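You operate a simulated robot arm through the tools that you are given. There is no shell and no other tool.

You run a simulated two-armed robot. Do the job below in one go: nothing can be reset, and whatever is moved stays where it is left.

TASK
Take the cap off the green jar and lay it down on the top of the steel table. Take the filter on the top of the long bench and put it away on the shelf of the blue stand. Take the blue cup from the top of the green table and leave it on the blue board. Take the blue paper roll and leave it on the cream run card. Switch the meter switch on the green bench on. Take the board from the top of the cream table and leave it on top of the brown sheet there. Stack the 23 mm wooden block from the top of the cream table on top of the 41 mm wooden block. The order is free. Set down upright: filter, blue cup, blue paper roll.

The check looks at the end state, three seconds after you hand in, the way a careful person would. Anything else that was tipped, shoved, dropped, spilled or broken makes it a failure. A push-on lid holds only when it is set on centred and level and pressed home; a screw cap is set on level and turned clockwise until tight. Flat cloth is picked up by pressing the open fingertips on it (5 to 10 N) and closing them slowly along it; thin cloth reads only 2 to 8 mm in the jaws.

THE ROBOT
Two 7-joint arms with fingered hands on one trunk, on a base that moves. Base frame: it is fixed to the floor where the robot stands at the start and does not move with it; the origin is under the middle of the robot, x ahead of it, y to its left, z up; the surface under the hand at the start is at about z = 0.85. Units: m, degrees, N and s.
The left shoulder is at the start at [0.034, 0.17, 1.222], the right one opposite. With the tool pointing down near the work surface each hand reaches from about 0.26 to 0.74 m from the robot's upright axis, wherever it stands, measured 20 degrees to its own side. Places, roughly: blue board (13x10x1 cm) [8.2, 7.7, 0.9]; blue cup (7x6x8 cm) [8, 7.5, 0.9]; blue paper roll (5x5x9 cm) [8, 0.5, 0.8]; board [-5.25, -3.25, 0.75]; brown sheet [-4.75, -3.5, 0.75]; cream run card [8, 0.25, 0.75]; filter [8.25, 4.25, 0.75]; green jar (6x6x11 cm) [0.5, -0.2, 0.9]; meter switch on the green bench [1.8, -3.3, 0.8]; shelf of the blue stand [5.9, 3, 0.3]. Payload 4 kg a hand.
The TCP of each hand is the grasp point between the finger pads, 0.026 m short of the fingertips. In the tool frame z runs along the fingers and y along their closing line. The gripper opens to 0.132 m; its body begins 0.073 m behind the TCP. The gripper is a hand of 4 fingers: y runs from the thumb to the fingers, the wrist lies at [0, 0, -0.224] in the tool frame.
Orientation is told as [roll, pitch, yaw] about the base's x, y, z axes, in that order, counted from this pose: with the fingers straight down and closing along the base's y, the tool's x points along the base's -x, its y along +y and its z along -z.

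THE INTERFACE
- The arms move only by the tool play_rows. It takes "left_series", "right_series" or both (then of equal length, played together; a hand with none holds still); each is a list of rows, each an object (a shift or turn left out is 0) with "delta_pos": the shift along the tool's x, y, z in m, a list of three; "turn": the turn, a rotation vector about the tool's x, y, z in degrees, a list of three. In form: [{"delta_pos": [x, y, z], "turn": [wx, wy, wz]}, ...]. A call has 1 to 20 rows; each row shifts and turns the commanded pose from where the row before left it, along the tool's axes as they then stand. A row lasts 0.2 s, in which the tool goes at most 0.05 m and 8.6 degrees; a call with a longer step from one row to the next is refused whole. A pose out of reach is approached as far as the arm can. The call stops where the force on the tool passes 40 N (or 10 N more than at its start, if that is more) or the arm is blocked; 0.2 s more then pass. In this call time passes only in rows, and 0.2 s behind the last. The reply holds the time, the measured pose of the TCP, the force on the tool along the base axes, the opening and the grip force, in the units named above and with some noise, with the torque about the TCP (base axes, N m) and any sound that the robot's microphone picked up.
- Cameras (640 x 400 px; columns grow to the right, rows downward): "scene" is now at [0.1114, -0.0326, 1.3955]; the picture's right is [-0.37, -0.93, 0.00], its down [-0.54, 0.21, -0.82] and it looks along [0.76, -0.30, -0.58] (base axes); focal length 276 px, centre (320, 200). "left" rides on the left gripper at [-0.068, 0.002, -0.097] in its tool frame; the picture's right is [-0.03, -1.00, 0.00], its down [0.82, -0.02, -0.58] and it looks along [0.58, -0.02, 0.82] (tool axes); focal length 270 px, centre (320, 200). "right" rides on the right gripper at [0.068, 0.002, -0.097] in its tool frame; the picture's right is [-0.03, 1.00, 0.00], its down [-0.82, -0.02, -0.58] and it looks along [-0.58, -0.01, 0.82] (tool axes); focal length 270 px, centre (320, 200). There is no depth. A picture from a camera that has moved, and an enlarged one, comes with that camera's place and axes in the base frame and with its lens.
- capture(camera): a new picture of that camera. No time passes.
- move_column(by): moves the trunk up (or, below 0, down) by that many m; the arms and the scene camera ride with it, the base frame stays. It gives what a move gives, with no picture.
- base_move(legs): drives the robot by 1 to 6 legs, each [ahead, turn to the left] in m and degrees, along the robot's own axes; the way and the turn of a leg run together, so that a leg with both is an arc; at most 1.5 m and 180 degrees a leg. The arms and the cameras ride along, it lands a little off, and it stops where it bumps. It gives what a move gives.
- finger_targets(finger1, finger2, finger3, thumb_bend, hand): sets how far each is bent, from 0 (flat) to 1 (curled in); at 0.3 the hand is open as for a grip, at 0.7 the pads meet at the TCP. One left out holds its place. A second passes; each finger stops where it meets its share of the squeeze, and holds until it gets a number again. It is the only way to open and close the hand. It gives what a move gives, with no picture; readings hold the bend of each and the force on the fingers (four entries, about 0 where the hand has none), thumb and palm.
- pan_tilt(pan, tilt): turns the head with the scene camera to pan (to the left, within 86 degrees either way) and tilt (down, from -29 to 69), counted from straight ahead of the robot (the tilt from the chest, where the trunk bows). It gives what a move gives.
- zoom(camera, box): a new picture of the part [left, top, right, bottom] of that camera's present view, enlarged. No time passes.
- close_job(): hands the job in; it is judged then, once.

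Places have to be worked out from the pictures, the camera data and where the tool is seen. Open the grippers and draw the arms clear of the work before you hand the job in, unless the task says otherwise.

The tools are called as name(argument=value, ...) on one line, values as JSON. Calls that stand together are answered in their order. play_rows: Moves the arms, as the interface text tells. Its arguments: {"type":"object","properties":{"left_series":{"type":"array","items":{"type":"object","properties":{"delta_pos":{"type":"array","items":{"type":"number"}},"turn":{"type":"array","items":{"type":"number"}}}}},"right_series":{"type":"array","items":{"type":"object","properties":{"delta_pos":{"type":"array","items":{"type":"number"}},"turn":{"type":"array","items":{"type":"number"}}}}}},"required":[]} The other tools are called the same way: move_column (by) moves the trunk up or down; finger_targets (finger1, finger2, finger3, thumb_bend, hand) moves the fingers one by one; base_move (legs) drives the base; pan_tilt (pan, tilt) turns the head that bears the scene camera; capture (camera) takes a picture; zoom (camera, box) takes an enlarged picture of a part of a camera's view; close_job () hands the job in.

At the start:

```text
time: 0.0
left_position: [0.5205, -0.0021, 1.1924]
left_tool_rot: [0.0, 0.0, 0.0]
left_wrist_force: [0.8, -0.3, 0.1]
left_torque: [-0.01, 0.01, -0.01]
left_opening: 0.1318
left_grip_force: 0.0
left_shape: jaw
left_bend: [0.3, 0.3, 0.3, 0.3]
left_finger forces: [0.1, 0.0, 0.1, 0.1, 0.0, 0.0]
right_position: [0.4479, -0.4747, 1.1531]
right_tool_rot: [0.0, 0.1, 0.0]
right_wrist_force: [-0.4, -0.2, -0.2]
right_torque: [-0.06, -0.01, -0.02]
right_opening: 0.132
right_grip_force: 0.0
right_shape: jaw
right_bend: [0.3, 0.3, 0.3, 0.3]
right_finger forces: [0.0, 0.1, 0.1, 0.0, 0.0, 0.0]
trunk travel left (down, up): [-0.45, 0.305]
robot x, y, heading: [-0.0002, 0.0015, -0.2]
head pan, tilt (commanded): [-21.6, 35.1]
```

scene: 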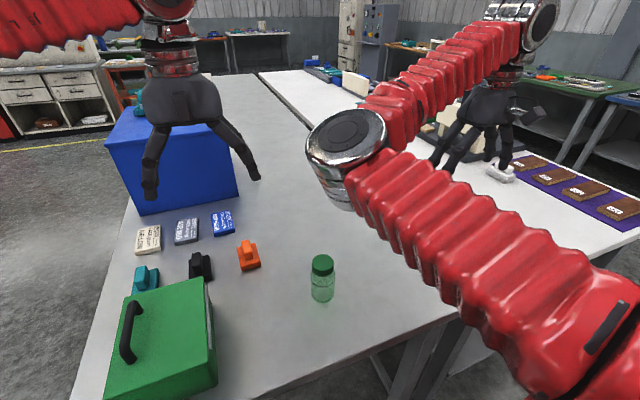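
right: 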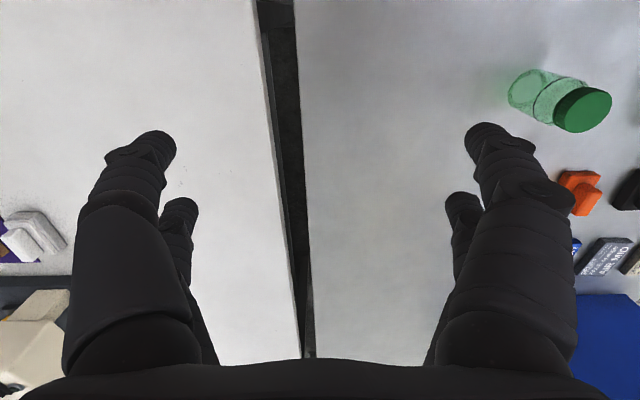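
left: 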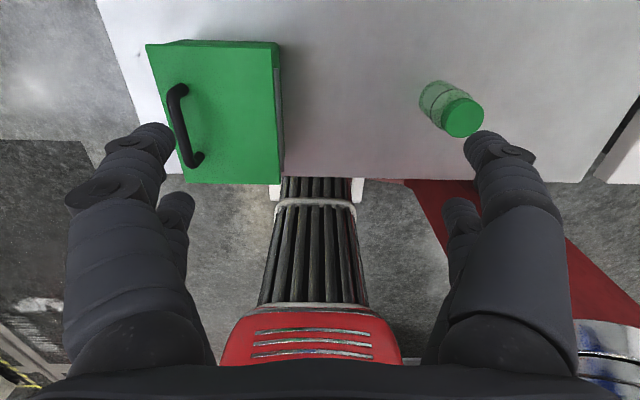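

I start by looking closely at the jar and the surroundings before moving anything.

zoom(camera="scene", box=[240, 220, 400, 320])

zoom(camera="left", box=[380, 50, 540, 150])

zoom(camera="scene", box=[80, 180, 340, 342])

zoom(camera="right", box=[480, 40, 640, 140])

```text
4.00 times, centred on (320, 270) of scene
camera zoom: at [0.1114, -0.0326, 1.3955], right [-0.37, -0.93, 0.0], down [-0.54, 0.21, -0.82], along [0.76, -0.3, -0.58], focal length 1103 px, centre (320, -80)
```

zoom: 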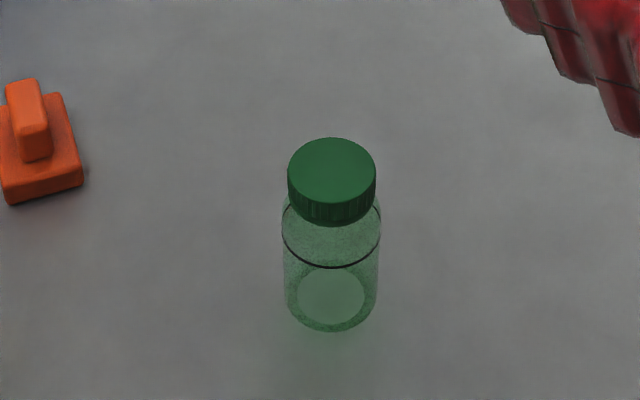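

```text
4.00 times, centred on (460, 100) of left
camera zoom: at [0.5876, -0.0006, 1.2891], right [0.03, -1.0, 0.0], down [-0.82, -0.02, 0.58], along [-0.58, -0.02, -0.82], focal length 1081 px, centre (-240, 600)
```

zoom: 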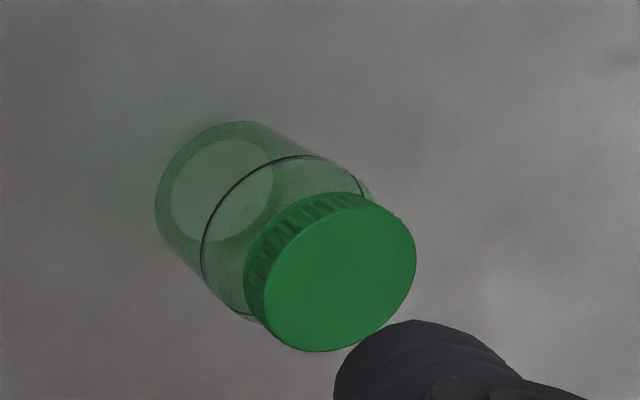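

```text
2.46 times, centred on (210, 261) of scene
camera zoom: at [0.1114, -0.0326, 1.3955], right [-0.37, -0.93, 0.0], down [-0.54, 0.21, -0.82], along [0.76, -0.3, -0.58], focal length 679 px, centre (591, 50)
```

zoom: 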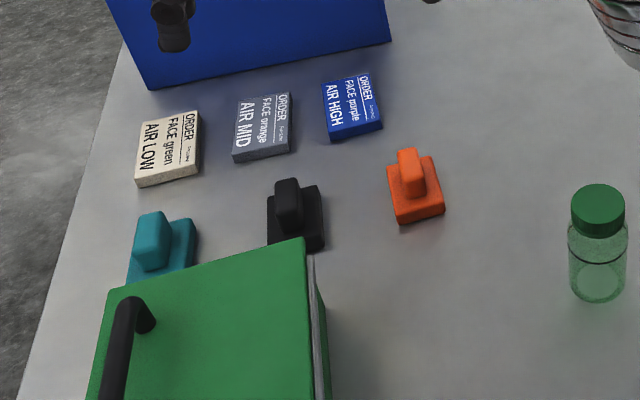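

```text
4.00 times, centred on (560, 90) of right
camera zoom: at [0.3783, -0.4724, 1.2506], right [0.03, 1.0, 0.0], down [0.82, -0.02, 0.58], along [0.58, -0.01, -0.82], focal length 1081 px, centre (-640, 640)
```

zoom: 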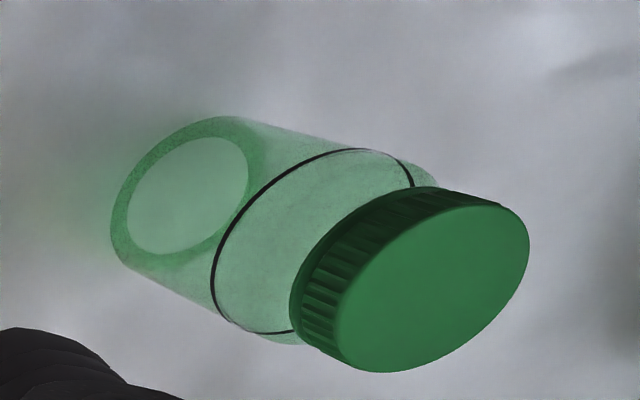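

The jar has a ribbed screw cap, about at [0.479, -0.183], cap top z≈0.955. I look around with the head to identify the tables before acting.

pan_tilt(pan=0, tilt=20)

capture(camera="scene")

pan_tilt(pan=60, tilt=15)

capture(camera="scene")

pan_tilt(pan=-70, tilt=20)

capture(camera="scene")

```text
time: 0.8
left_position: [0.5202, -0.0026, 1.1931]
left_tool_rot: [0.0, 0.0, 0.0]
left_wrist_force: [-0.4, -0.4, -0.3]
left_torque: [-0.01, -0.01, -0.01]
left_opening: 0.1322
left_grip_force: 0.0
left_shape: jaw
left_bend: [0.3, 0.3, 0.3, 0.3]
left_finger forces: [0.0, 0.0, 0.0, 0.1, 0.0, 0.0]
right_position: [0.4479, -0.4747, 1.1548]
right_tool_rot: [0.0, 0.1, 0.0]
right_wrist_force: [0.2, 1.4, 0.5]
right_torque: [-0.02, -0.01, -0.02]
right_opening: 0.1317
right_grip_force: 0.0
right_shape: jaw
right_bend: [0.3, 0.3, 0.3, 0.3]
right_finger forces: [0.0, 0.0, 0.0, 0.0, 0.0, 0.1]
trunk travel left (down, up): [-0.45, 0.305]
robot x, y, heading: [0.0005, -0.0015, -0.0]
head pan, tilt (commanded): [0.0, 20.0]
```

```text
taken
camera scene: at [0.1227, -0.0003, 1.4194], right [0.0, -1.0, 0.0], down [-0.34, 0.0, -0.94], along [0.94, 0.0, -0.34], focal length 276 px, centre (320, 200)
```

scene: 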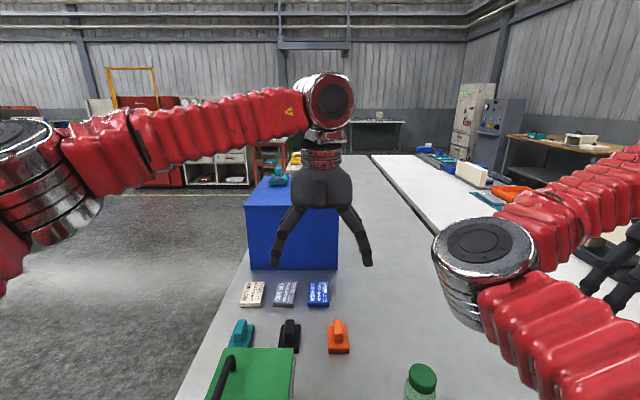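

```text
time: 2.1
left_position: [0.5202, -0.0023, 1.1926]
left_tool_rot: [0.0, 0.0, 0.1]
left_wrist_force: [1.3, 0.1, -1.0]
left_torque: [0.0, 0.0, 0.04]
left_opening: 0.1319
left_grip_force: 0.1
left_shape: jaw
left_bend: [0.3, 0.3, 0.3, 0.3]
left_finger forces: [0.0, 0.0, 0.0, 0.0, 0.0, 0.0]
right_position: [0.4478, -0.4758, 1.1535]
right_tool_rot: [0.0, 0.1, 0.0]
right_wrist_force: [0.2, 0.5, 0.4]
right_torque: [-0.01, 0.03, -0.05]
right_opening: 0.1318
right_grip_force: 0.0
right_shape: jaw
right_bend: [0.3, 0.3, 0.3, 0.3]
right_finger forces: [0.0, 0.0, 0.1, 0.0, 0.0, 0.0]
trunk travel left (down, up): [-0.45, 0.305]
robot x, y, heading: [-0.0002, 0.0029, 0.0]
head pan, tilt (commanded): [60.0, 15.0]
```

```text
taken
camera scene: at [0.0763, 0.0806, 1.4277], right [0.87, -0.5, 0.0], down [-0.13, -0.22, -0.97], along [0.48, 0.84, -0.26], focal length 276 px, centre (320, 200)
```

scene: 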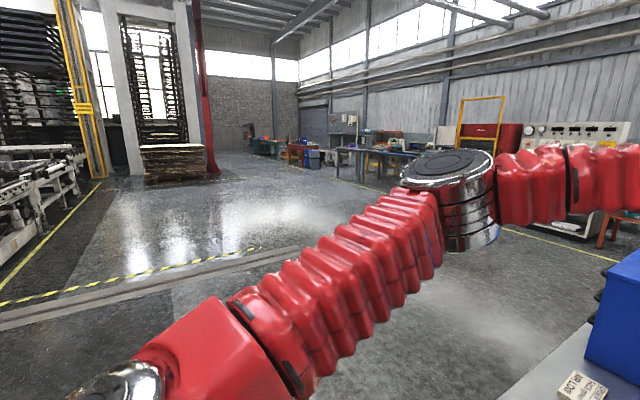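

```text
time: 4.3
left_position: [0.5204, -0.0024, 1.1925]
left_tool_rot: [0.0, 0.0, 0.0]
left_wrist_force: [-0.1, 0.5, 1.1]
left_torque: [-0.01, 0.0, -0.03]
left_opening: 0.1316
left_grip_force: 0.0
left_shape: jaw
left_bend: [0.3, 0.3, 0.3, 0.3]
left_finger forces: [0.0, 0.1, 0.0, 0.1, 0.0, 0.0]
right_position: [0.447, -0.4751, 1.1532]
right_tool_rot: [0.0, 0.1, 0.0]
right_wrist_force: [0.6, 0.1, 0.5]
right_torque: [0.01, 0.0, -0.01]
right_opening: 0.132
right_grip_force: 0.0
right_shape: jaw
right_bend: [0.3, 0.3, 0.3, 0.3]
right_finger forces: [0.0, 0.0, 0.0, 0.0, 0.0, 0.1]
trunk travel left (down, up): [-0.45, 0.305]
robot x, y, heading: [0.0008, 0.0027, 0.2]
head pan, tilt (commanded): [-70.0, 20.0]
```

```text
taken
camera scene: at [0.0614, -0.0877, 1.4195], right [-0.94, -0.34, 0.0], down [-0.12, 0.32, -0.94], along [0.32, -0.88, -0.34], focal length 276 px, centre (320, 200)
```

scene: 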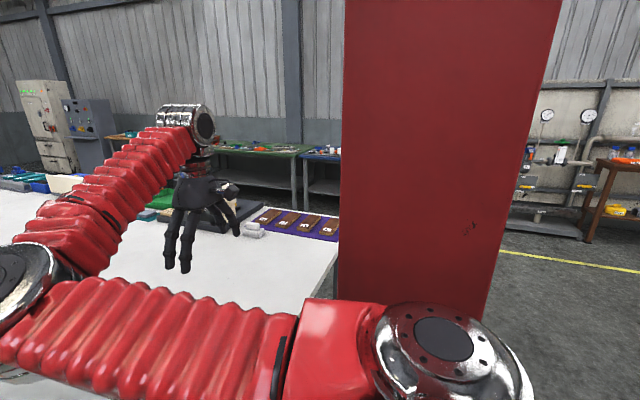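

The jar stands on the grey steel table; a red column stands close to my right, so I check how near it is before turning.

pan_tilt(pan=-86, tilt=50)

capture(camera="scene")

zoom(camera="left", box=[360, 160, 640, 335])

pan_tilt(pan=-20, tilt=55)

capture(camera="scene")

```text
time: 5.2
left_position: [0.5192, -0.0026, 1.1932]
left_tool_rot: [-0.1, 0.0, -0.1]
left_wrist_force: [0.4, 1.2, -1.3]
left_torque: [0.0, 0.0, 0.01]
left_opening: 0.1321
left_grip_force: 0.0
left_shape: jaw
left_bend: [0.3, 0.3, 0.3, 0.3]
left_finger forces: [0.0, 0.1, 0.0, 0.0, 0.1, 0.1]
right_position: [0.4471, -0.4744, 1.1537]
right_tool_rot: [0.0, 0.2, 0.0]
right_wrist_force: [-0.6, -0.2, 0.0]
right_torque: [0.01, -0.01, 0.0]
right_opening: 0.132
right_grip_force: 0.1
right_shape: jaw
right_bend: [0.3, 0.3, 0.3, 0.3]
right_finger forces: [0.0, 0.1, 0.0, 0.1, 0.0, 0.0]
trunk travel left (down, up): [-0.45, 0.305]
robot x, y, heading: [-0.0018, 0.0024, -0.1]
head pan, tilt (commanded): [-85.9, 50.0]
```

```text
taken
camera scene: at [0.035, -0.0771, 1.3741], right [-1.0, -0.07, 0.0], down [-0.06, 0.76, -0.64], along [0.04, -0.64, -0.77], focal length 276 px, centre (320, 200)
```

scene: 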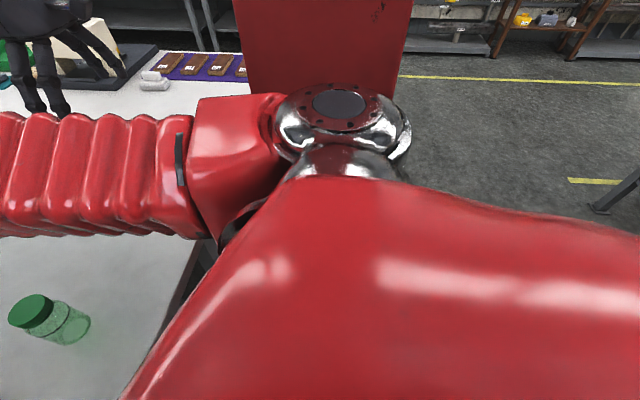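

```text
2.29 times, centred on (500, 248) of left
camera zoom: at [0.5876, -0.0006, 1.2896], right [0.03, -1.0, 0.0], down [-0.82, -0.02, 0.58], along [-0.58, -0.02, -0.82], focal length 618 px, centre (-91, 91)
```

zoom: 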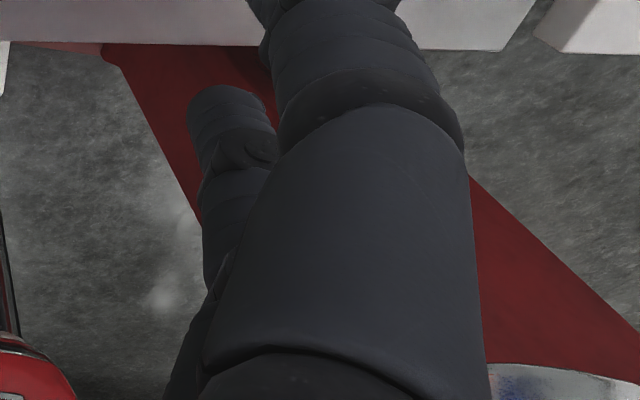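

```text
time: 6.6
left_position: [0.5194, -0.0023, 1.1932]
left_tool_rot: [0.1, 0.0, 0.0]
left_wrist_force: [-0.4, -0.5, 0.1]
left_torque: [0.0, -0.01, -0.01]
left_opening: 0.1321
left_grip_force: 0.2
left_shape: jaw
left_bend: [0.3, 0.3, 0.3, 0.3]
left_finger forces: [0.1, 0.0, 0.0, 0.1, 0.1, 0.0]
right_position: [0.4473, -0.474, 1.1538]
right_tool_rot: [0.0, 0.1, 0.0]
right_wrist_force: [-0.1, -0.2, -0.3]
right_torque: [-0.02, 0.0, 0.02]
right_opening: 0.132
right_grip_force: 0.1
right_shape: jaw
right_bend: [0.3, 0.3, 0.3, 0.3]
right_finger forces: [0.1, 0.0, 0.0, 0.0, 0.1, 0.1]
trunk travel left (down, up): [-0.45, 0.305]
robot x, y, heading: [0.0039, 0.0005, -0.1]
head pan, tilt (commanded): [-20.0, 55.0]
```

```text
taken
camera scene: at [0.0972, -0.025, 1.3674], right [-0.34, -0.94, 0.0], down [-0.77, 0.28, -0.57], along [0.54, -0.2, -0.82], focal length 276 px, centre (320, 200)
```

scene: 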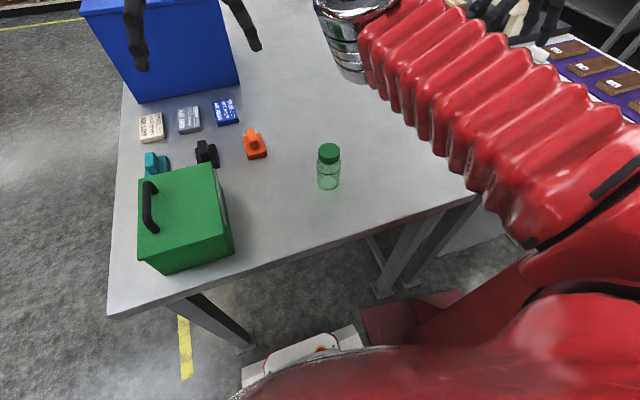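

Part of a dark red thing shows near my base; I zoom into it to decide whether it is the robot's own body or a column.

zoom(camera="scene", box=[240, 200, 560, 400])

pan_tilt(pan=-86, tilt=10)

capture(camera="scene")

pan_tilt(pan=86, tilt=20)

capture(camera="scene")

```text
2.00 times, centred on (400, 300) of scene
camera zoom: at [0.0972, -0.025, 1.3674], right [-0.34, -0.94, 0.0], down [-0.77, 0.28, -0.57], along [0.54, -0.2, -0.82], focal length 552 px, centre (160, 0)
```

zoom: 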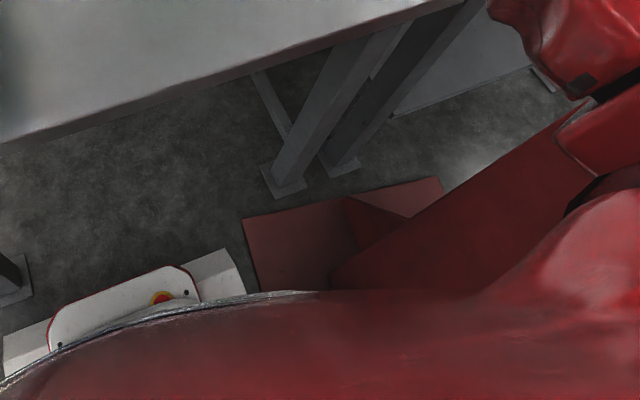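

```text
time: 8.0
left_position: [0.5199, -0.003, 1.1941]
left_tool_rot: [0.0, 0.0, 0.0]
left_wrist_force: [0.4, -0.7, -0.5]
left_torque: [0.0, -0.02, 0.0]
left_opening: 0.132
left_grip_force: 0.0
left_shape: jaw
left_bend: [0.3, 0.3, 0.3, 0.3]
left_finger forces: [0.0, 0.0, 0.1, 0.0, 0.0, 0.0]
right_position: [0.4477, -0.4744, 1.1536]
right_tool_rot: [0.0, 0.1, 0.0]
right_wrist_force: [0.0, 0.0, -0.3]
right_torque: [-0.02, 0.0, 0.01]
right_opening: 0.132
right_grip_force: 0.0
right_shape: jaw
right_bend: [0.3, 0.3, 0.3, 0.3]
right_finger forces: [0.0, 0.0, 0.0, 0.0, 0.0, 0.0]
trunk travel left (down, up): [-0.45, 0.305]
robot x, y, heading: [-0.0004, -0.0008, 0.1]
head pan, tilt (commanded): [-85.9, 10.0]
```

```text
taken
camera scene: at [0.0362, -0.093, 1.4358], right [-1.0, -0.07, 0.0], down [-0.01, 0.17, -0.98], along [0.07, -0.98, -0.17], focal length 276 px, centre (320, 200)
```

scene: 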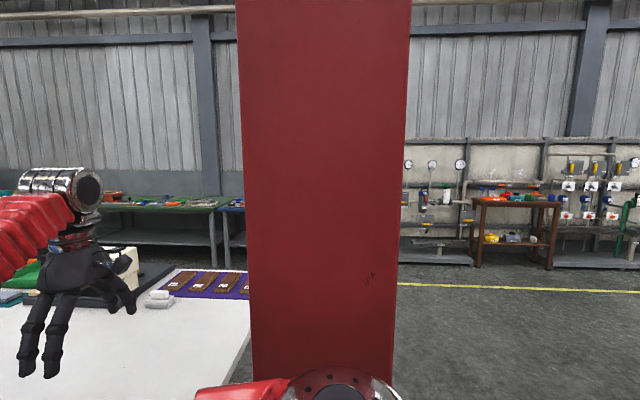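

```text
time: 10.6
left_position: [0.5198, -0.0026, 1.1927]
left_tool_rot: [0.0, 0.0, 0.0]
left_wrist_force: [0.1, 0.3, -0.2]
left_torque: [-0.02, 0.0, -0.02]
left_opening: 0.1318
left_grip_force: 0.1
left_shape: jaw
left_bend: [0.3, 0.3, 0.3, 0.3]
left_finger forces: [0.0, 0.0, 0.0, 0.0, 0.1, 0.1]
right_position: [0.4469, -0.4744, 1.1528]
right_tool_rot: [0.0, 0.2, 0.0]
right_wrist_force: [0.6, 0.1, -0.8]
right_torque: [0.0, -0.03, -0.03]
right_opening: 0.1318
right_grip_force: 0.1
right_shape: jaw
right_bend: [0.3, 0.3, 0.3, 0.3]
right_finger forces: [0.0, 0.1, 0.0, 0.0, 0.0, 0.1]
trunk travel left (down, up): [-0.45, 0.305]
robot x, y, heading: [-0.0024, -0.0005, 0.0]
head pan, tilt (commanded): [85.9, 20.0]
```

```text
taken
camera scene: at [0.0362, 0.0927, 1.4196], right [1.0, -0.07, 0.0], down [-0.03, -0.34, -0.94], along [0.07, 0.94, -0.34], focal length 276 px, centre (320, 200)
```

scene: 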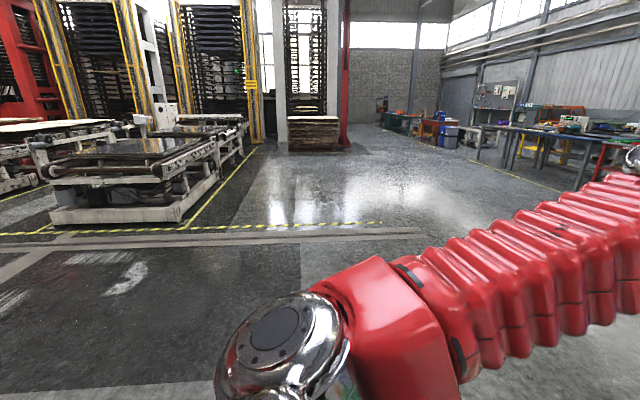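

There is a fixed red column just right of me (about x -0.05..0.17, y -0.46..-0.7), so the right elbow must stay in front of it. I plan to hold the jar with the left hand from the near-left side and unscrew with the right from above; I check the green box geometry on the left first.

pan_tilt(pan=5, tilt=55)

capture(camera="scene")

zoom(camera="scene", box=[160, 120, 480, 320])

```text
time: 12.1
left_position: [0.5206, -0.0025, 1.1938]
left_tool_rot: [0.0, 0.0, 0.1]
left_wrist_force: [0.0, -0.1, 0.1]
left_torque: [-0.03, 0.02, -0.01]
left_opening: 0.1318
left_grip_force: 0.0
left_shape: jaw
left_bend: [0.3, 0.3, 0.3, 0.3]
left_finger forces: [0.0, 0.0, 0.0, 0.0, 0.0, 0.1]
right_position: [0.4478, -0.4755, 1.1545]
right_tool_rot: [0.0, 0.1, -0.1]
right_wrist_force: [-0.1, -0.7, -0.3]
right_torque: [-0.02, 0.0, -0.01]
right_opening: 0.1322
right_grip_force: 0.1
right_shape: jaw
right_bend: [0.3, 0.3, 0.3, 0.3]
right_finger forces: [0.0, 0.1, 0.0, 0.0, 0.0, 0.0]
trunk travel left (down, up): [-0.45, 0.305]
robot x, y, heading: [-0.0004, -0.0011, -0.1]
head pan, tilt (commanded): [5.0, 55.0]
```

```text
taken
camera scene: at [0.1013, 0.0061, 1.3674], right [0.09, -1.0, 0.0], down [-0.82, -0.07, -0.57], along [0.57, 0.05, -0.82], focal length 276 px, centre (320, 200)
```

scene: 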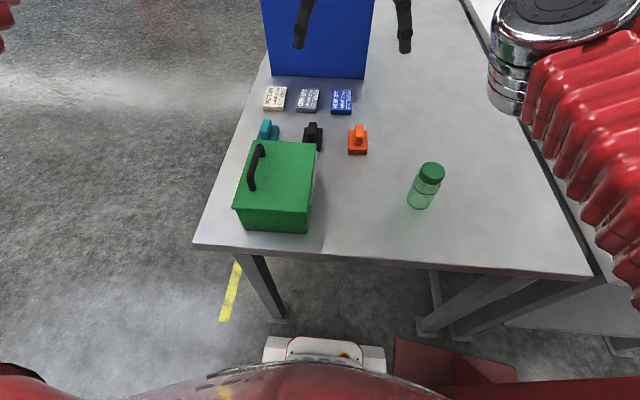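

```text
2.00 times, centred on (320, 220) of scene
camera zoom: at [0.1013, 0.0061, 1.3674], right [0.09, -1.0, 0.0], down [-0.82, -0.07, -0.57], along [0.57, 0.05, -0.82], focal length 552 px, centre (320, 160)
```

zoom: 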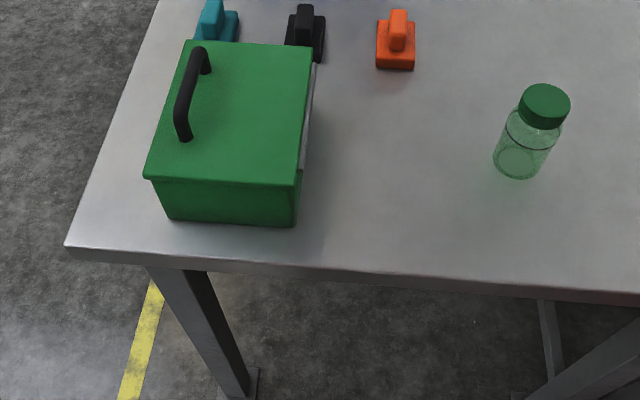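

The box is low (top z≈0.94, x 0.375–0.55, y 0.05–0.19) and the jar is at about [0.478, -0.185]. I bring the left hand back and yaw it, then pitch it forward at height, aiming at the jar along -38°.

play_rows(left_series=[{"delta_pos": [0.0336, -0.0169, 0.0186]}, {"delta_pos": [0.0336, -0.0169, 0.0186]}, {"delta_pos": [0.0336, -0.0169, 0.0186]}, {"delta_pos": [0.0336, -0.0169, 0.0186]}, {"delta_pos": [0.0336, -0.0169, 0.0186]}, {"turn": [0, 0, 7.6]}, {"turn": [0, 0, 7.6]}, {"turn": [0, 0, 7.6]}, {"turn": [0, 0, 7.6]}, {"turn": [0, 0, 7.6]}, {"turn": [0, -8, 0]}, {"turn": [0, -8, 0]}, {"turn": [0, -8, 0]}, {"turn": [0, -8, 0]}, {"turn": [0, -8, 0]}])

capture(camera="scene")

```text
time: 15.3
left_position: [0.3514, -0.088, 1.0998]
left_tool_rot: [-0.1, -40.1, -37.9]
left_wrist_force: [0.0, -0.4, -0.2]
left_torque: [0.0, 0.0, 0.02]
left_opening: 0.132
left_grip_force: 0.1
left_shape: jaw
left_bend: [0.3, 0.3, 0.3, 0.3]
left_finger forces: [0.1, 0.0, 0.0, 0.0, 0.0, 0.0]
right_position: [0.4481, -0.4738, 1.1532]
right_tool_rot: [0.0, 0.1, -0.1]
right_wrist_force: [-0.2, 0.3, -0.3]
right_torque: [-0.01, 0.01, 0.02]
right_opening: 0.1319
right_grip_force: 0.1
right_shape: jaw
right_bend: [0.3, 0.3, 0.3, 0.3]
right_finger forces: [0.1, 0.0, 0.0, 0.0, 0.0, 0.0]
trunk travel left (down, up): [-0.45, 0.305]
robot x, y, heading: [0.001, 0.0021, -0.1]
head pan, tilt (commanded): [5.0, 55.0]
```

```text
taken
camera scene: at [0.1011, 0.0064, 1.3674], right [0.09, -1.0, 0.0], down [-0.82, -0.07, -0.57], along [0.57, 0.05, -0.82], focal length 276 px, centre (320, 200)
```

scene: 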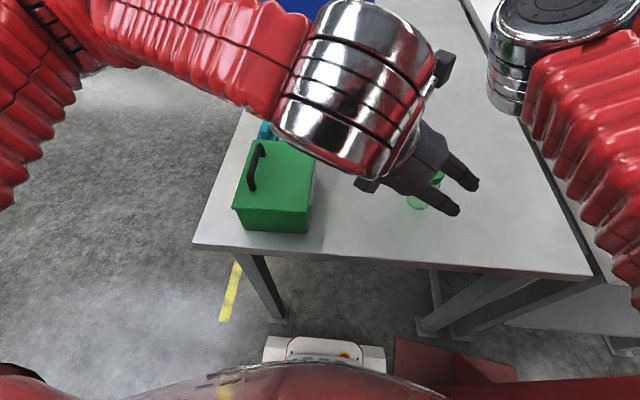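

The left arm rotates fine with its elbow out to the left. I raise the trunk a bit so the forearm comes in higher over the green box, and finish the pitch to about 20° below horizontal.

play_rows(left_series=[{"turn": [0, -7.5, 0]}, {"turn": [0, -7.5, 0]}, {"turn": [0, -7.5, 0]}, {"turn": [0, -7.5, 0]}])

move_column(by=0.12)

pan_tilt(pan=0, tilt=45)

capture(camera="scene")

capture(camera="left")

capture(camera="right")

```text
time: 16.3
left_position: [0.3487, -0.1096, 1.1007]
left_tool_rot: [-1.4, -68.5, -38.2]
left_wrist_force: [-0.7, -0.1, 0.7]
left_torque: [0.01, 0.0, 0.03]
left_opening: 0.1319
left_grip_force: 0.0
left_shape: jaw
left_bend: [0.3, 0.3, 0.3, 0.3]
left_finger forces: [0.1, 0.1, 0.1, 0.0, 0.0, 0.1]
left hand out of reach, approached as far as the arm can: row 3, 4
right_position: [0.446, -0.4773, 1.1534]
right_tool_rot: [0.2, -0.1, 0.0]
right_wrist_force: [0.5, 0.3, 0.2]
right_torque: [0.03, -0.02, 0.0]
right_opening: 0.132
right_grip_force: 0.0
right_shape: jaw
right_bend: [0.3, 0.3, 0.3, 0.3]
right_finger forces: [0.0, 0.0, 0.0, 0.0, 0.1, 0.1]
trunk travel left (down, up): [-0.45, 0.305]
robot x, y, heading: [-0.001, 0.0021, -0.1]
head pan, tilt (commanded): [5.0, 55.0]
```

```text
time: 17.8
left_position: [0.3502, -0.1073, 1.2219]
left_tool_rot: [-0.2, -70.0, -37.9]
left_wrist_force: [0.1, -0.3, -0.1]
left_torque: [0.01, 0.05, 0.0]
left_opening: 0.1319
left_grip_force: 0.0
left_shape: jaw
left_bend: [0.3, 0.3, 0.3, 0.3]
left_finger forces: [0.0, 0.0, 0.0, 0.0, 0.1, 0.1]
right_position: [0.4477, -0.4747, 1.2734]
right_tool_rot: [0.0, 0.1, 0.0]
right_wrist_force: [-1.0, -0.4, -0.3]
right_torque: [0.0, 0.0, 0.02]
right_opening: 0.1317
right_grip_force: 0.1
right_shape: jaw
right_bend: [0.3, 0.3, 0.3, 0.3]
right_finger forces: [0.0, 0.0, 0.1, 0.0, 0.0, 0.1]
trunk travel left (down, up): [-0.57, 0.185]
robot x, y, heading: [0.0006, 0.0018, -0.0]
head pan, tilt (commanded): [5.0, 55.0]
```

```text
time: 18.5
left_position: [0.351, -0.1081, 1.2211]
left_tool_rot: [-0.2, -70.0, -37.9]
left_wrist_force: [0.3, 0.3, -0.9]
left_torque: [-0.01, 0.01, -0.01]
left_opening: 0.1318
left_grip_force: 0.0
left_shape: jaw
left_bend: [0.3, 0.3, 0.3, 0.3]
left_finger forces: [0.0, 0.0, 0.0, 0.0, 0.0, 0.0]
right_position: [0.447, -0.4747, 1.2735]
right_tool_rot: [0.1, 0.1, -0.1]
right_wrist_force: [-0.1, 0.6, 0.6]
right_torque: [-0.02, -0.02, -0.01]
right_opening: 0.1318
right_grip_force: 0.1
right_shape: jaw
right_bend: [0.3, 0.3, 0.3, 0.3]
right_finger forces: [0.0, 0.1, 0.0, 0.0, 0.0, 0.1]
trunk travel left (down, up): [-0.57, 0.185]
robot x, y, heading: [-0.0018, 0.0027, 0.0]
head pan, tilt (commanded): [0.0, 45.0]
```

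```text
taken
camera scene: at [0.0973, -0.0001, 1.5014], right [0.0, -1.0, 0.0], down [-0.71, 0.0, -0.71], along [0.71, 0.0, -0.71], focal length 276 px, centre (320, 200)
```

scene: 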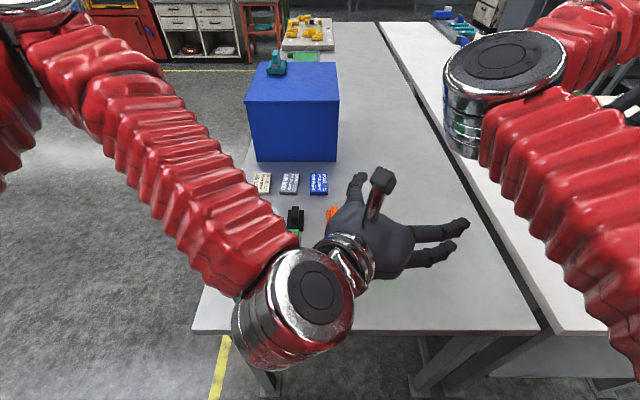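

```text
taken
camera left: at [0.2973, -0.065, 1.3186], right [-0.61, -0.79, 0.02], down [-0.66, 0.49, -0.57], along [0.44, -0.36, -0.82], focal length 270 px, centre (320, 200)
```

left: 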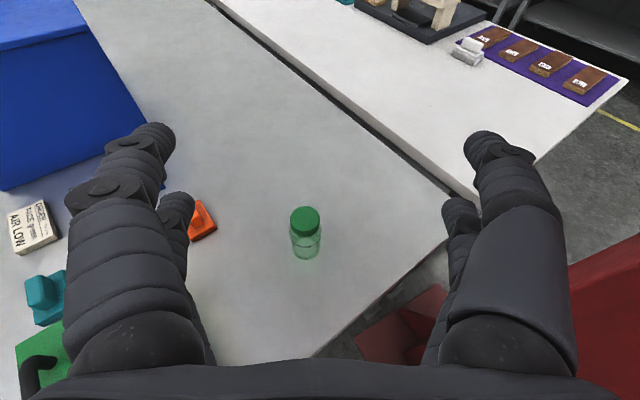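

```text
taken
camera right: at [0.3782, -0.4723, 1.3712], right [0.03, 1.0, 0.0], down [0.82, -0.02, 0.58], along [0.58, -0.01, -0.82], focal length 270 px, centre (320, 200)
```

right: 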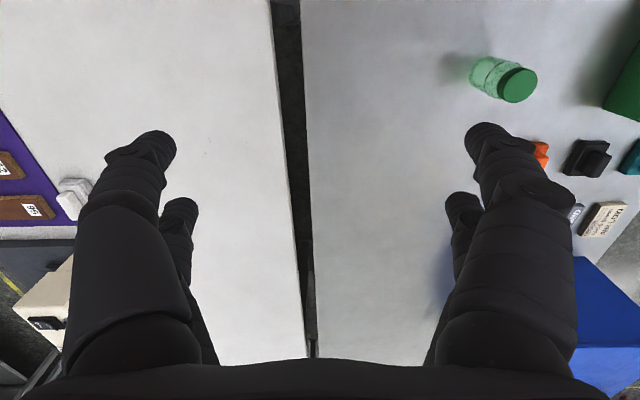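

The left hand is at -70° pitch, pointing to the jar. I lower it to a pre-grasp about 13 cm short of the jar and check the reading.

play_rows(left_series=[{"delta_pos": [0.024, 0.0025, 0.03]}, {"delta_pos": [0.036, 0.0025, 0.0155]}, {"delta_pos": [0.036, 0.0025, 0.0155]}, {"delta_pos": [0.036, 0.0025, 0.0155]}, {"delta_pos": [0.036, 0.0025, 0.0155]}])

capture(camera="scene")

capture(camera="left")

```text
time: 19.7
left_position: [0.3683, -0.1083, 1.1987]
left_tool_rot: [-5.9, -71.6, -30.1]
left_wrist_force: [-0.4, -0.7, -0.9]
left_torque: [-0.01, 0.02, -0.02]
left_opening: 0.1318
left_grip_force: 0.2
left_shape: jaw
left_bend: [0.3, 0.3, 0.3, 0.3]
left_finger forces: [0.1, 0.1, 0.0, 0.1, 0.0, 0.0]
left hand out of reach, approached as far as the arm can: row 2, 3, 4, 5
right_position: [0.4473, -0.4736, 1.273]
right_tool_rot: [0.0, 0.1, 0.0]
right_wrist_force: [-0.1, 0.0, 0.4]
right_torque: [0.01, -0.01, -0.04]
right_opening: 0.1319
right_grip_force: 0.0
right_shape: jaw
right_bend: [0.3, 0.3, 0.3, 0.3]
right_finger forces: [0.0, 0.1, 0.0, 0.0, 0.1, 0.1]
trunk travel left (down, up): [-0.57, 0.185]
robot x, y, heading: [-0.0025, -0.0009, -0.0]
head pan, tilt (commanded): [0.0, 45.0]
```

```text
taken
camera scene: at [0.0977, -0.0003, 1.5014], right [0.0, -1.0, 0.0], down [-0.71, 0.0, -0.71], along [0.71, 0.0, -0.71], focal length 276 px, centre (320, 200)
```

scene: 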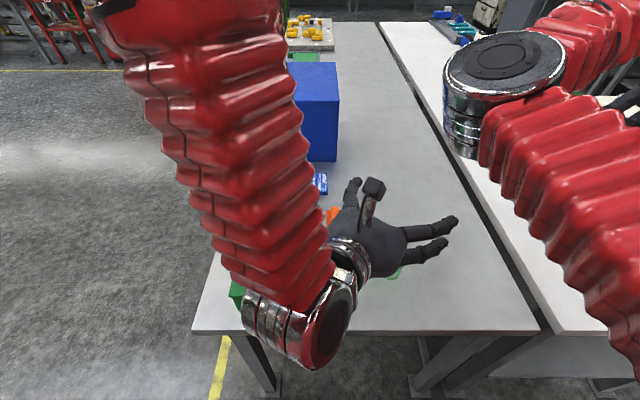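

```text
taken
camera left: at [0.3134, -0.0625, 1.2943], right [-0.58, -0.81, 0.06], down [-0.68, 0.44, -0.59], along [0.46, -0.38, -0.8], focal length 270 px, centre (320, 200)
```

left: 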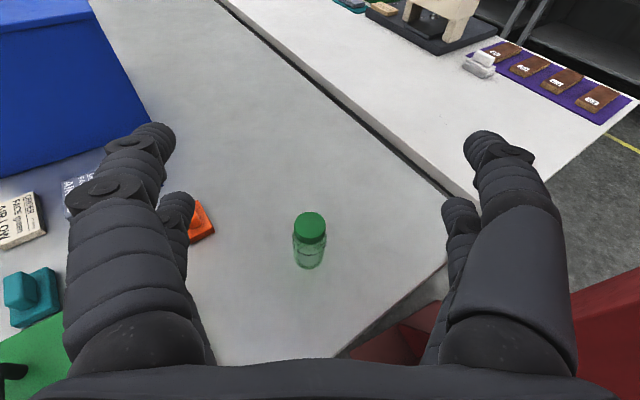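

The arm is too folded there to go straight down. I test moving forward over the jar instead (hand well above it) so the arm unfolds, and then descend around the jar from above.

play_rows(left_series=[{"delta_pos": [-0.0114, 0, 0.0315]}, {"delta_pos": [-0.0114, 0, 0.0315]}, {"delta_pos": [-0.0114, 0, 0.0315]}])

capture(camera="scene")

```text
time: 20.7
left_position: [0.4071, -0.1327, 1.2064]
left_tool_rot: [-6.8, -71.9, -28.6]
left_wrist_force: [0.5, 0.8, 0.9]
left_torque: [0.03, 0.02, -0.01]
left_opening: 0.132
left_grip_force: 0.1
left_shape: jaw
left_bend: [0.3, 0.3, 0.3, 0.3]
left_finger forces: [0.1, 0.1, 0.1, 0.1, 0.0, 0.0]
left hand out of reach, approached as far as the arm can: row 2, 3
right_position: [0.4466, -0.475, 1.2751]
right_tool_rot: [0.0, 0.1, 0.0]
right_wrist_force: [0.7, -1.8, -0.4]
right_torque: [0.02, -0.01, 0.0]
right_opening: 0.1317
right_grip_force: 0.1
right_shape: jaw
right_bend: [0.3, 0.3, 0.3, 0.3]
right_finger forces: [0.0, 0.0, 0.0, 0.1, 0.0, 0.0]
trunk travel left (down, up): [-0.57, 0.185]
robot x, y, heading: [-0.0006, -0.0027, 0.0]
head pan, tilt (commanded): [0.0, 45.0]
stopped in row 3 (left hand): the arm was blocked; the commanded pose is now the measured one
```

```text
taken
camera scene: at [0.0977, -0.0001, 1.5014], right [0.0, -1.0, 0.0], down [-0.71, 0.0, -0.71], along [0.71, 0.0, -0.71], focal length 276 px, centre (320, 200)
```

scene: 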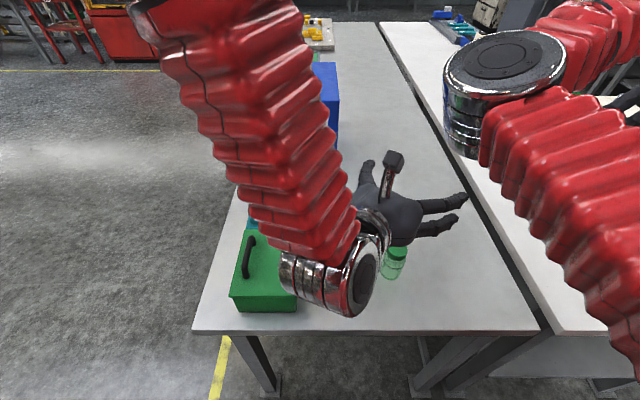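

The arm stopped but its present pose is nearly what I want: pointing at -36°, 18° down, laterally lined up with the jar, TCP 9 cm short of it. I test whether it can go forward from here (still high above the jar); if so I can lower the whole trunk to bring it down.

play_rows(left_series=[{"delta_pos": [-0.0077, 0, 0.0238]}, {"delta_pos": [-0.0077, 0, 0.0238]}, {"delta_pos": [-0.0077, 0, 0.0238]}])

capture(camera="scene")

```text
time: 21.5
left_position: [0.4678, -0.1786, 1.2026]
left_tool_rot: [-6.0, -71.6, -29.4]
left_wrist_force: [-0.8, -0.3, -0.4]
left_torque: [0.0, 0.01, 0.01]
left_opening: 0.1319
left_grip_force: 0.1
left_shape: jaw
left_bend: [0.3, 0.3, 0.3, 0.3]
left_finger forces: [0.1, 0.1, 0.0, 0.1, 0.0, 0.0]
right_position: [0.4479, -0.4752, 1.2739]
right_tool_rot: [0.0, 0.1, 0.0]
right_wrist_force: [0.2, -0.8, 0.7]
right_torque: [-0.01, 0.0, 0.04]
right_opening: 0.132
right_grip_force: 0.1
right_shape: jaw
right_bend: [0.3, 0.3, 0.3, 0.3]
right_finger forces: [0.0, 0.0, 0.0, 0.0, 0.1, 0.0]
trunk travel left (down, up): [-0.57, 0.185]
robot x, y, heading: [-0.0005, 0.0015, -0.1]
head pan, tilt (commanded): [0.0, 45.0]
```

```text
taken
camera scene: at [0.0987, 0.0001, 1.5014], right [0.0, -1.0, 0.0], down [-0.71, 0.0, -0.71], along [0.71, 0.0, -0.71], focal length 276 px, centre (320, 200)
```

scene: 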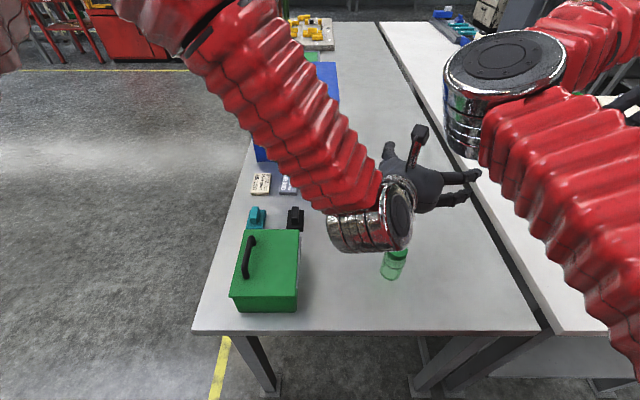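

The hand now sits exactly over the jar axis line (TCP [0.468, -0.179], jar at ~[0.478, -0.185]). I lower the trunk in stages, watching the forearm over the green box.

move_column(by=-0.17)

capture(camera="scene")

capture(camera="left")

capture(camera="right")

```text
time: 23.4
left_position: [0.466, -0.1786, 1.0331]
left_tool_rot: [-6.1, -71.6, -29.5]
left_wrist_force: [-0.5, -0.5, 0.8]
left_torque: [0.02, -0.03, -0.01]
left_opening: 0.1318
left_grip_force: 0.1
left_shape: jaw
left_bend: [0.3, 0.3, 0.3, 0.3]
left_finger forces: [0.0, 0.1, 0.0, 0.1, 0.0, 0.0]
right_position: [0.4482, -0.4756, 1.1052]
right_tool_rot: [0.0, 0.0, 0.0]
right_wrist_force: [-0.9, -0.9, 0.4]
right_torque: [-0.02, -0.03, -0.01]
right_opening: 0.1317
right_grip_force: 0.0
right_shape: jaw
right_bend: [0.3, 0.3, 0.3, 0.3]
right_finger forces: [0.0, 0.0, 0.1, 0.0, 0.0, 0.0]
trunk travel left (down, up): [-0.4, 0.355]
robot x, y, heading: [-0.0006, 0.0011, 0.3]
head pan, tilt (commanded): [0.0, 45.0]
```

```text
taken
camera scene: at [0.1203, -0.0002, 1.3305], right [0.0, -1.0, 0.0], down [-0.71, 0.0, -0.71], along [0.71, 0.0, -0.71], focal length 276 px, centre (320, 200)
```

scene: 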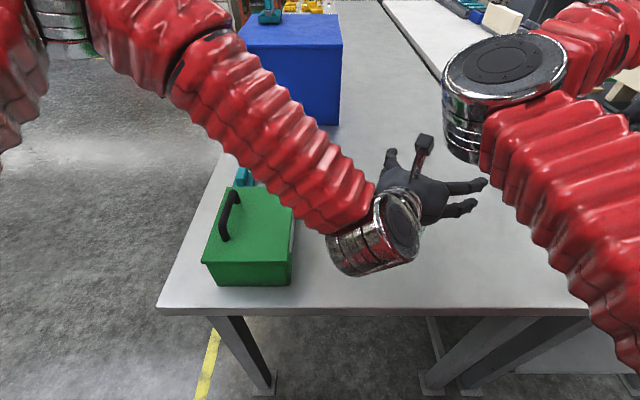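

```text
taken
camera left: at [0.4102, -0.1329, 1.1285], right [-0.57, -0.82, 0.06], down [-0.68, 0.43, -0.59], along [0.46, -0.38, -0.8], focal length 270 px, centre (320, 200)
```

left: 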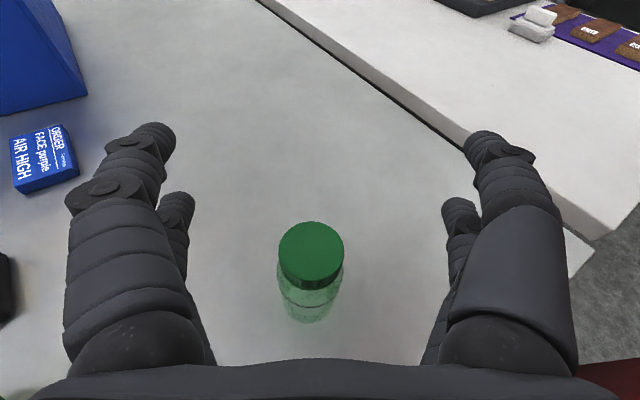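

```text
taken
camera right: at [0.3778, -0.4724, 1.2021], right [0.03, 1.0, 0.0], down [0.82, -0.02, 0.58], along [0.58, -0.01, -0.82], focal length 270 px, centre (320, 200)
```

right: 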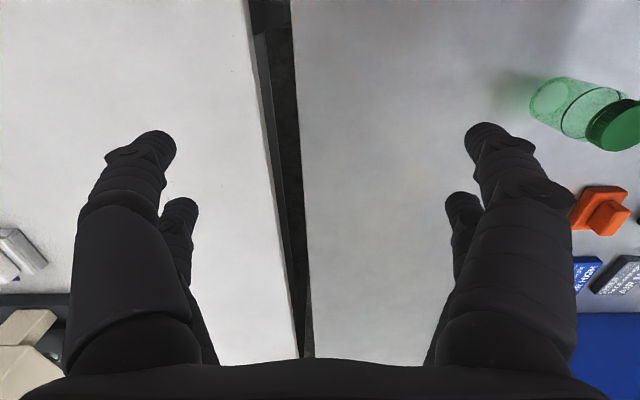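

Clearance over the box looks like a few centimetres; I lower further in two small steps.

move_column(by=-0.08)

capture(camera="scene")

capture(camera="left")

```text
time: 24.6
left_position: [0.4657, -0.1778, 0.9539]
left_tool_rot: [-6.0, -71.8, -29.7]
left_wrist_force: [0.0, 0.8, 0.2]
left_torque: [-0.02, 0.01, 0.01]
left_opening: 0.1321
left_grip_force: 0.0
left_shape: jaw
left_bend: [0.3, 0.3, 0.3, 0.3]
left_finger forces: [0.1, 0.0, 0.0, 0.0, 0.0, 0.1]
right_position: [0.4472, -0.4744, 1.0253]
right_tool_rot: [0.0, 0.0, 0.0]
right_wrist_force: [-0.3, 0.3, 0.4]
right_torque: [0.01, -0.01, -0.01]
right_opening: 0.1319
right_grip_force: 0.1
right_shape: jaw
right_bend: [0.3, 0.3, 0.3, 0.3]
right_finger forces: [0.0, 0.0, 0.1, 0.1, 0.0, 0.0]
trunk travel left (down, up): [-0.32, 0.435]
robot x, y, heading: [0.0009, 0.0039, 0.1]
head pan, tilt (commanded): [0.0, 45.0]
```

```text
taken
camera scene: at [0.142, -0.0002, 1.2494], right [0.0, -1.0, 0.0], down [-0.71, 0.0, -0.71], along [0.71, 0.0, -0.71], focal length 276 px, centre (320, 200)
```

scene: 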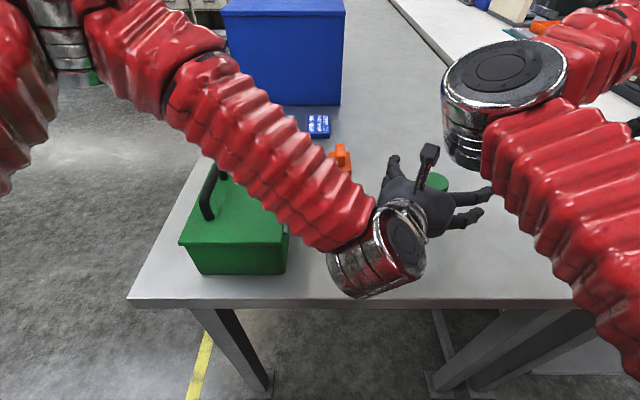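

```text
taken
camera left: at [0.4098, -0.1329, 1.0486], right [-0.57, -0.82, 0.06], down [-0.68, 0.43, -0.59], along [0.46, -0.38, -0.8], focal length 270 px, centre (320, 200)
```

left: 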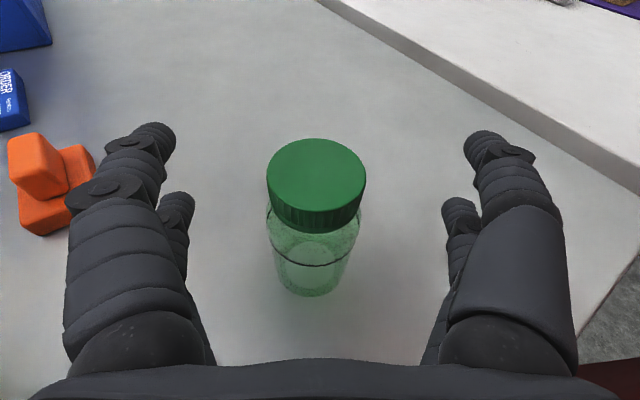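

Everything is lined up: the jar is centred between the open left fingers. I lower the last 5 cm so the TCP is at z≈0.904.

move_column(by=-0.05)

capture(camera="left")

capture(camera="scene")

capture(camera="right")

```text
time: 25.5
left_position: [0.4639, -0.1777, 0.9028]
left_tool_rot: [-6.0, -71.8, -29.5]
left_wrist_force: [-0.1, -0.4, -0.2]
left_torque: [0.02, -0.02, 0.03]
left_opening: 0.1318
left_grip_force: 0.1
left_shape: jaw
left_bend: [0.3, 0.3, 0.3, 0.3]
left_finger forces: [0.0, 0.0, 0.1, 0.0, 0.1, 0.0]
right_position: [0.4464, -0.4746, 0.9748]
right_tool_rot: [0.0, 0.0, 0.0]
right_wrist_force: [-0.4, 0.0, -0.4]
right_torque: [-0.03, -0.03, 0.01]
right_opening: 0.1317
right_grip_force: 0.1
right_shape: jaw
right_bend: [0.3, 0.3, 0.3, 0.3]
right_finger forces: [0.1, 0.0, 0.1, 0.0, 0.1, 0.0]
trunk travel left (down, up): [-0.27, 0.485]
robot x, y, heading: [-0.0025, -0.0011, -0.3]
head pan, tilt (commanded): [0.0, 45.0]
```

```text
taken
camera left: at [0.4097, -0.1329, 0.9988], right [-0.57, -0.82, 0.06], down [-0.68, 0.43, -0.59], along [0.46, -0.38, -0.8], focal length 270 px, centre (320, 200)
```

left: 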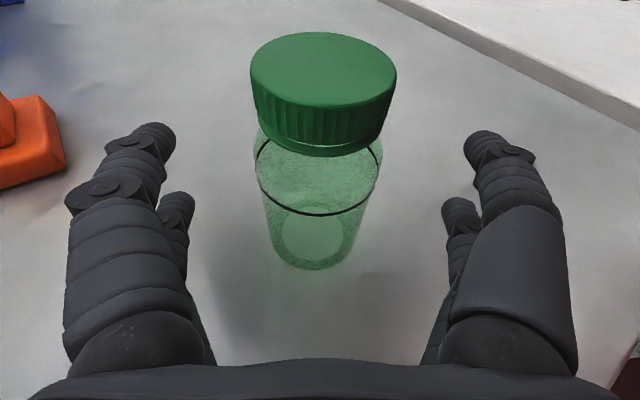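

```text
taken
camera scene: at [0.1596, -0.0001, 1.1981], right [0.0, -1.0, 0.0], down [-0.71, 0.0, -0.71], along [0.71, 0.0, -0.71], focal length 276 px, centre (320, 200)
```

scene: 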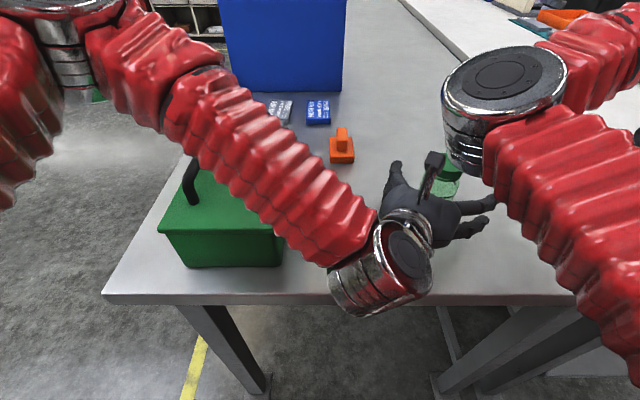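

```text
taken
camera right: at [0.3772, -0.4724, 1.0723], right [0.03, 1.0, 0.0], down [0.82, -0.02, 0.58], along [0.58, -0.01, -0.82], focal length 270 px, centre (320, 200)
```

right: 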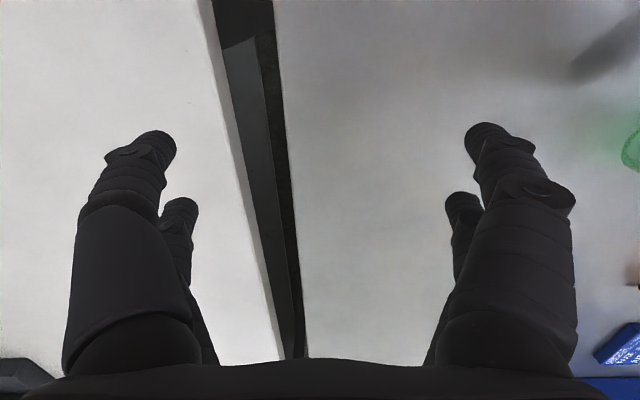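

The left hand is around the jar body at z≈0.903. I close the fingers gently in steps, watching finger forces.

finger_targets(hand="left", finger1=0.45, finger2=0.45, finger3=0.45, thumb_bend=0.45)

capture(camera="left")

```text
time: 26.5
left_position: [0.4666, -0.1783, 0.9039]
left_tool_rot: [-6.1, -71.7, -29.4]
left_wrist_force: [-0.4, 0.1, 0.2]
left_torque: [-0.01, 0.01, 0.0]
left_opening: 0.0833
left_grip_force: 0.0
left_shape: fingers
left_bend: [0.45, 0.45, 0.45, 0.45]
left_finger forces: [0.1, 0.0, 0.0, 0.1, 0.1, 0.0]
right_position: [0.4473, -0.4741, 0.9735]
right_tool_rot: [0.0, 0.1, 0.1]
right_wrist_force: [0.0, -0.6, -0.7]
right_torque: [0.03, 0.01, 0.01]
right_opening: 0.1318
right_grip_force: 0.0
right_shape: jaw
right_bend: [0.3, 0.3, 0.3, 0.3]
right_finger forces: [0.0, 0.0, 0.0, 0.1, 0.0, 0.0]
trunk travel left (down, up): [-0.27, 0.485]
robot x, y, heading: [-0.0017, -0.0029, 0.4]
head pan, tilt (commanded): [0.0, 45.0]
```

```text
taken
camera left: at [0.4106, -0.1329, 0.998], right [-0.57, -0.82, 0.06], down [-0.68, 0.43, -0.59], along [0.46, -0.38, -0.8], focal length 270 px, centre (320, 200)
```

left: 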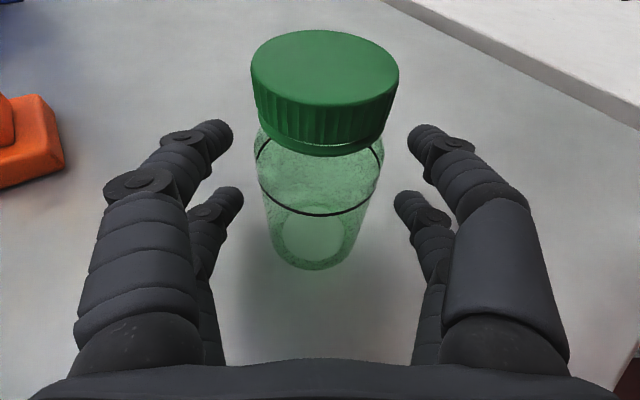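

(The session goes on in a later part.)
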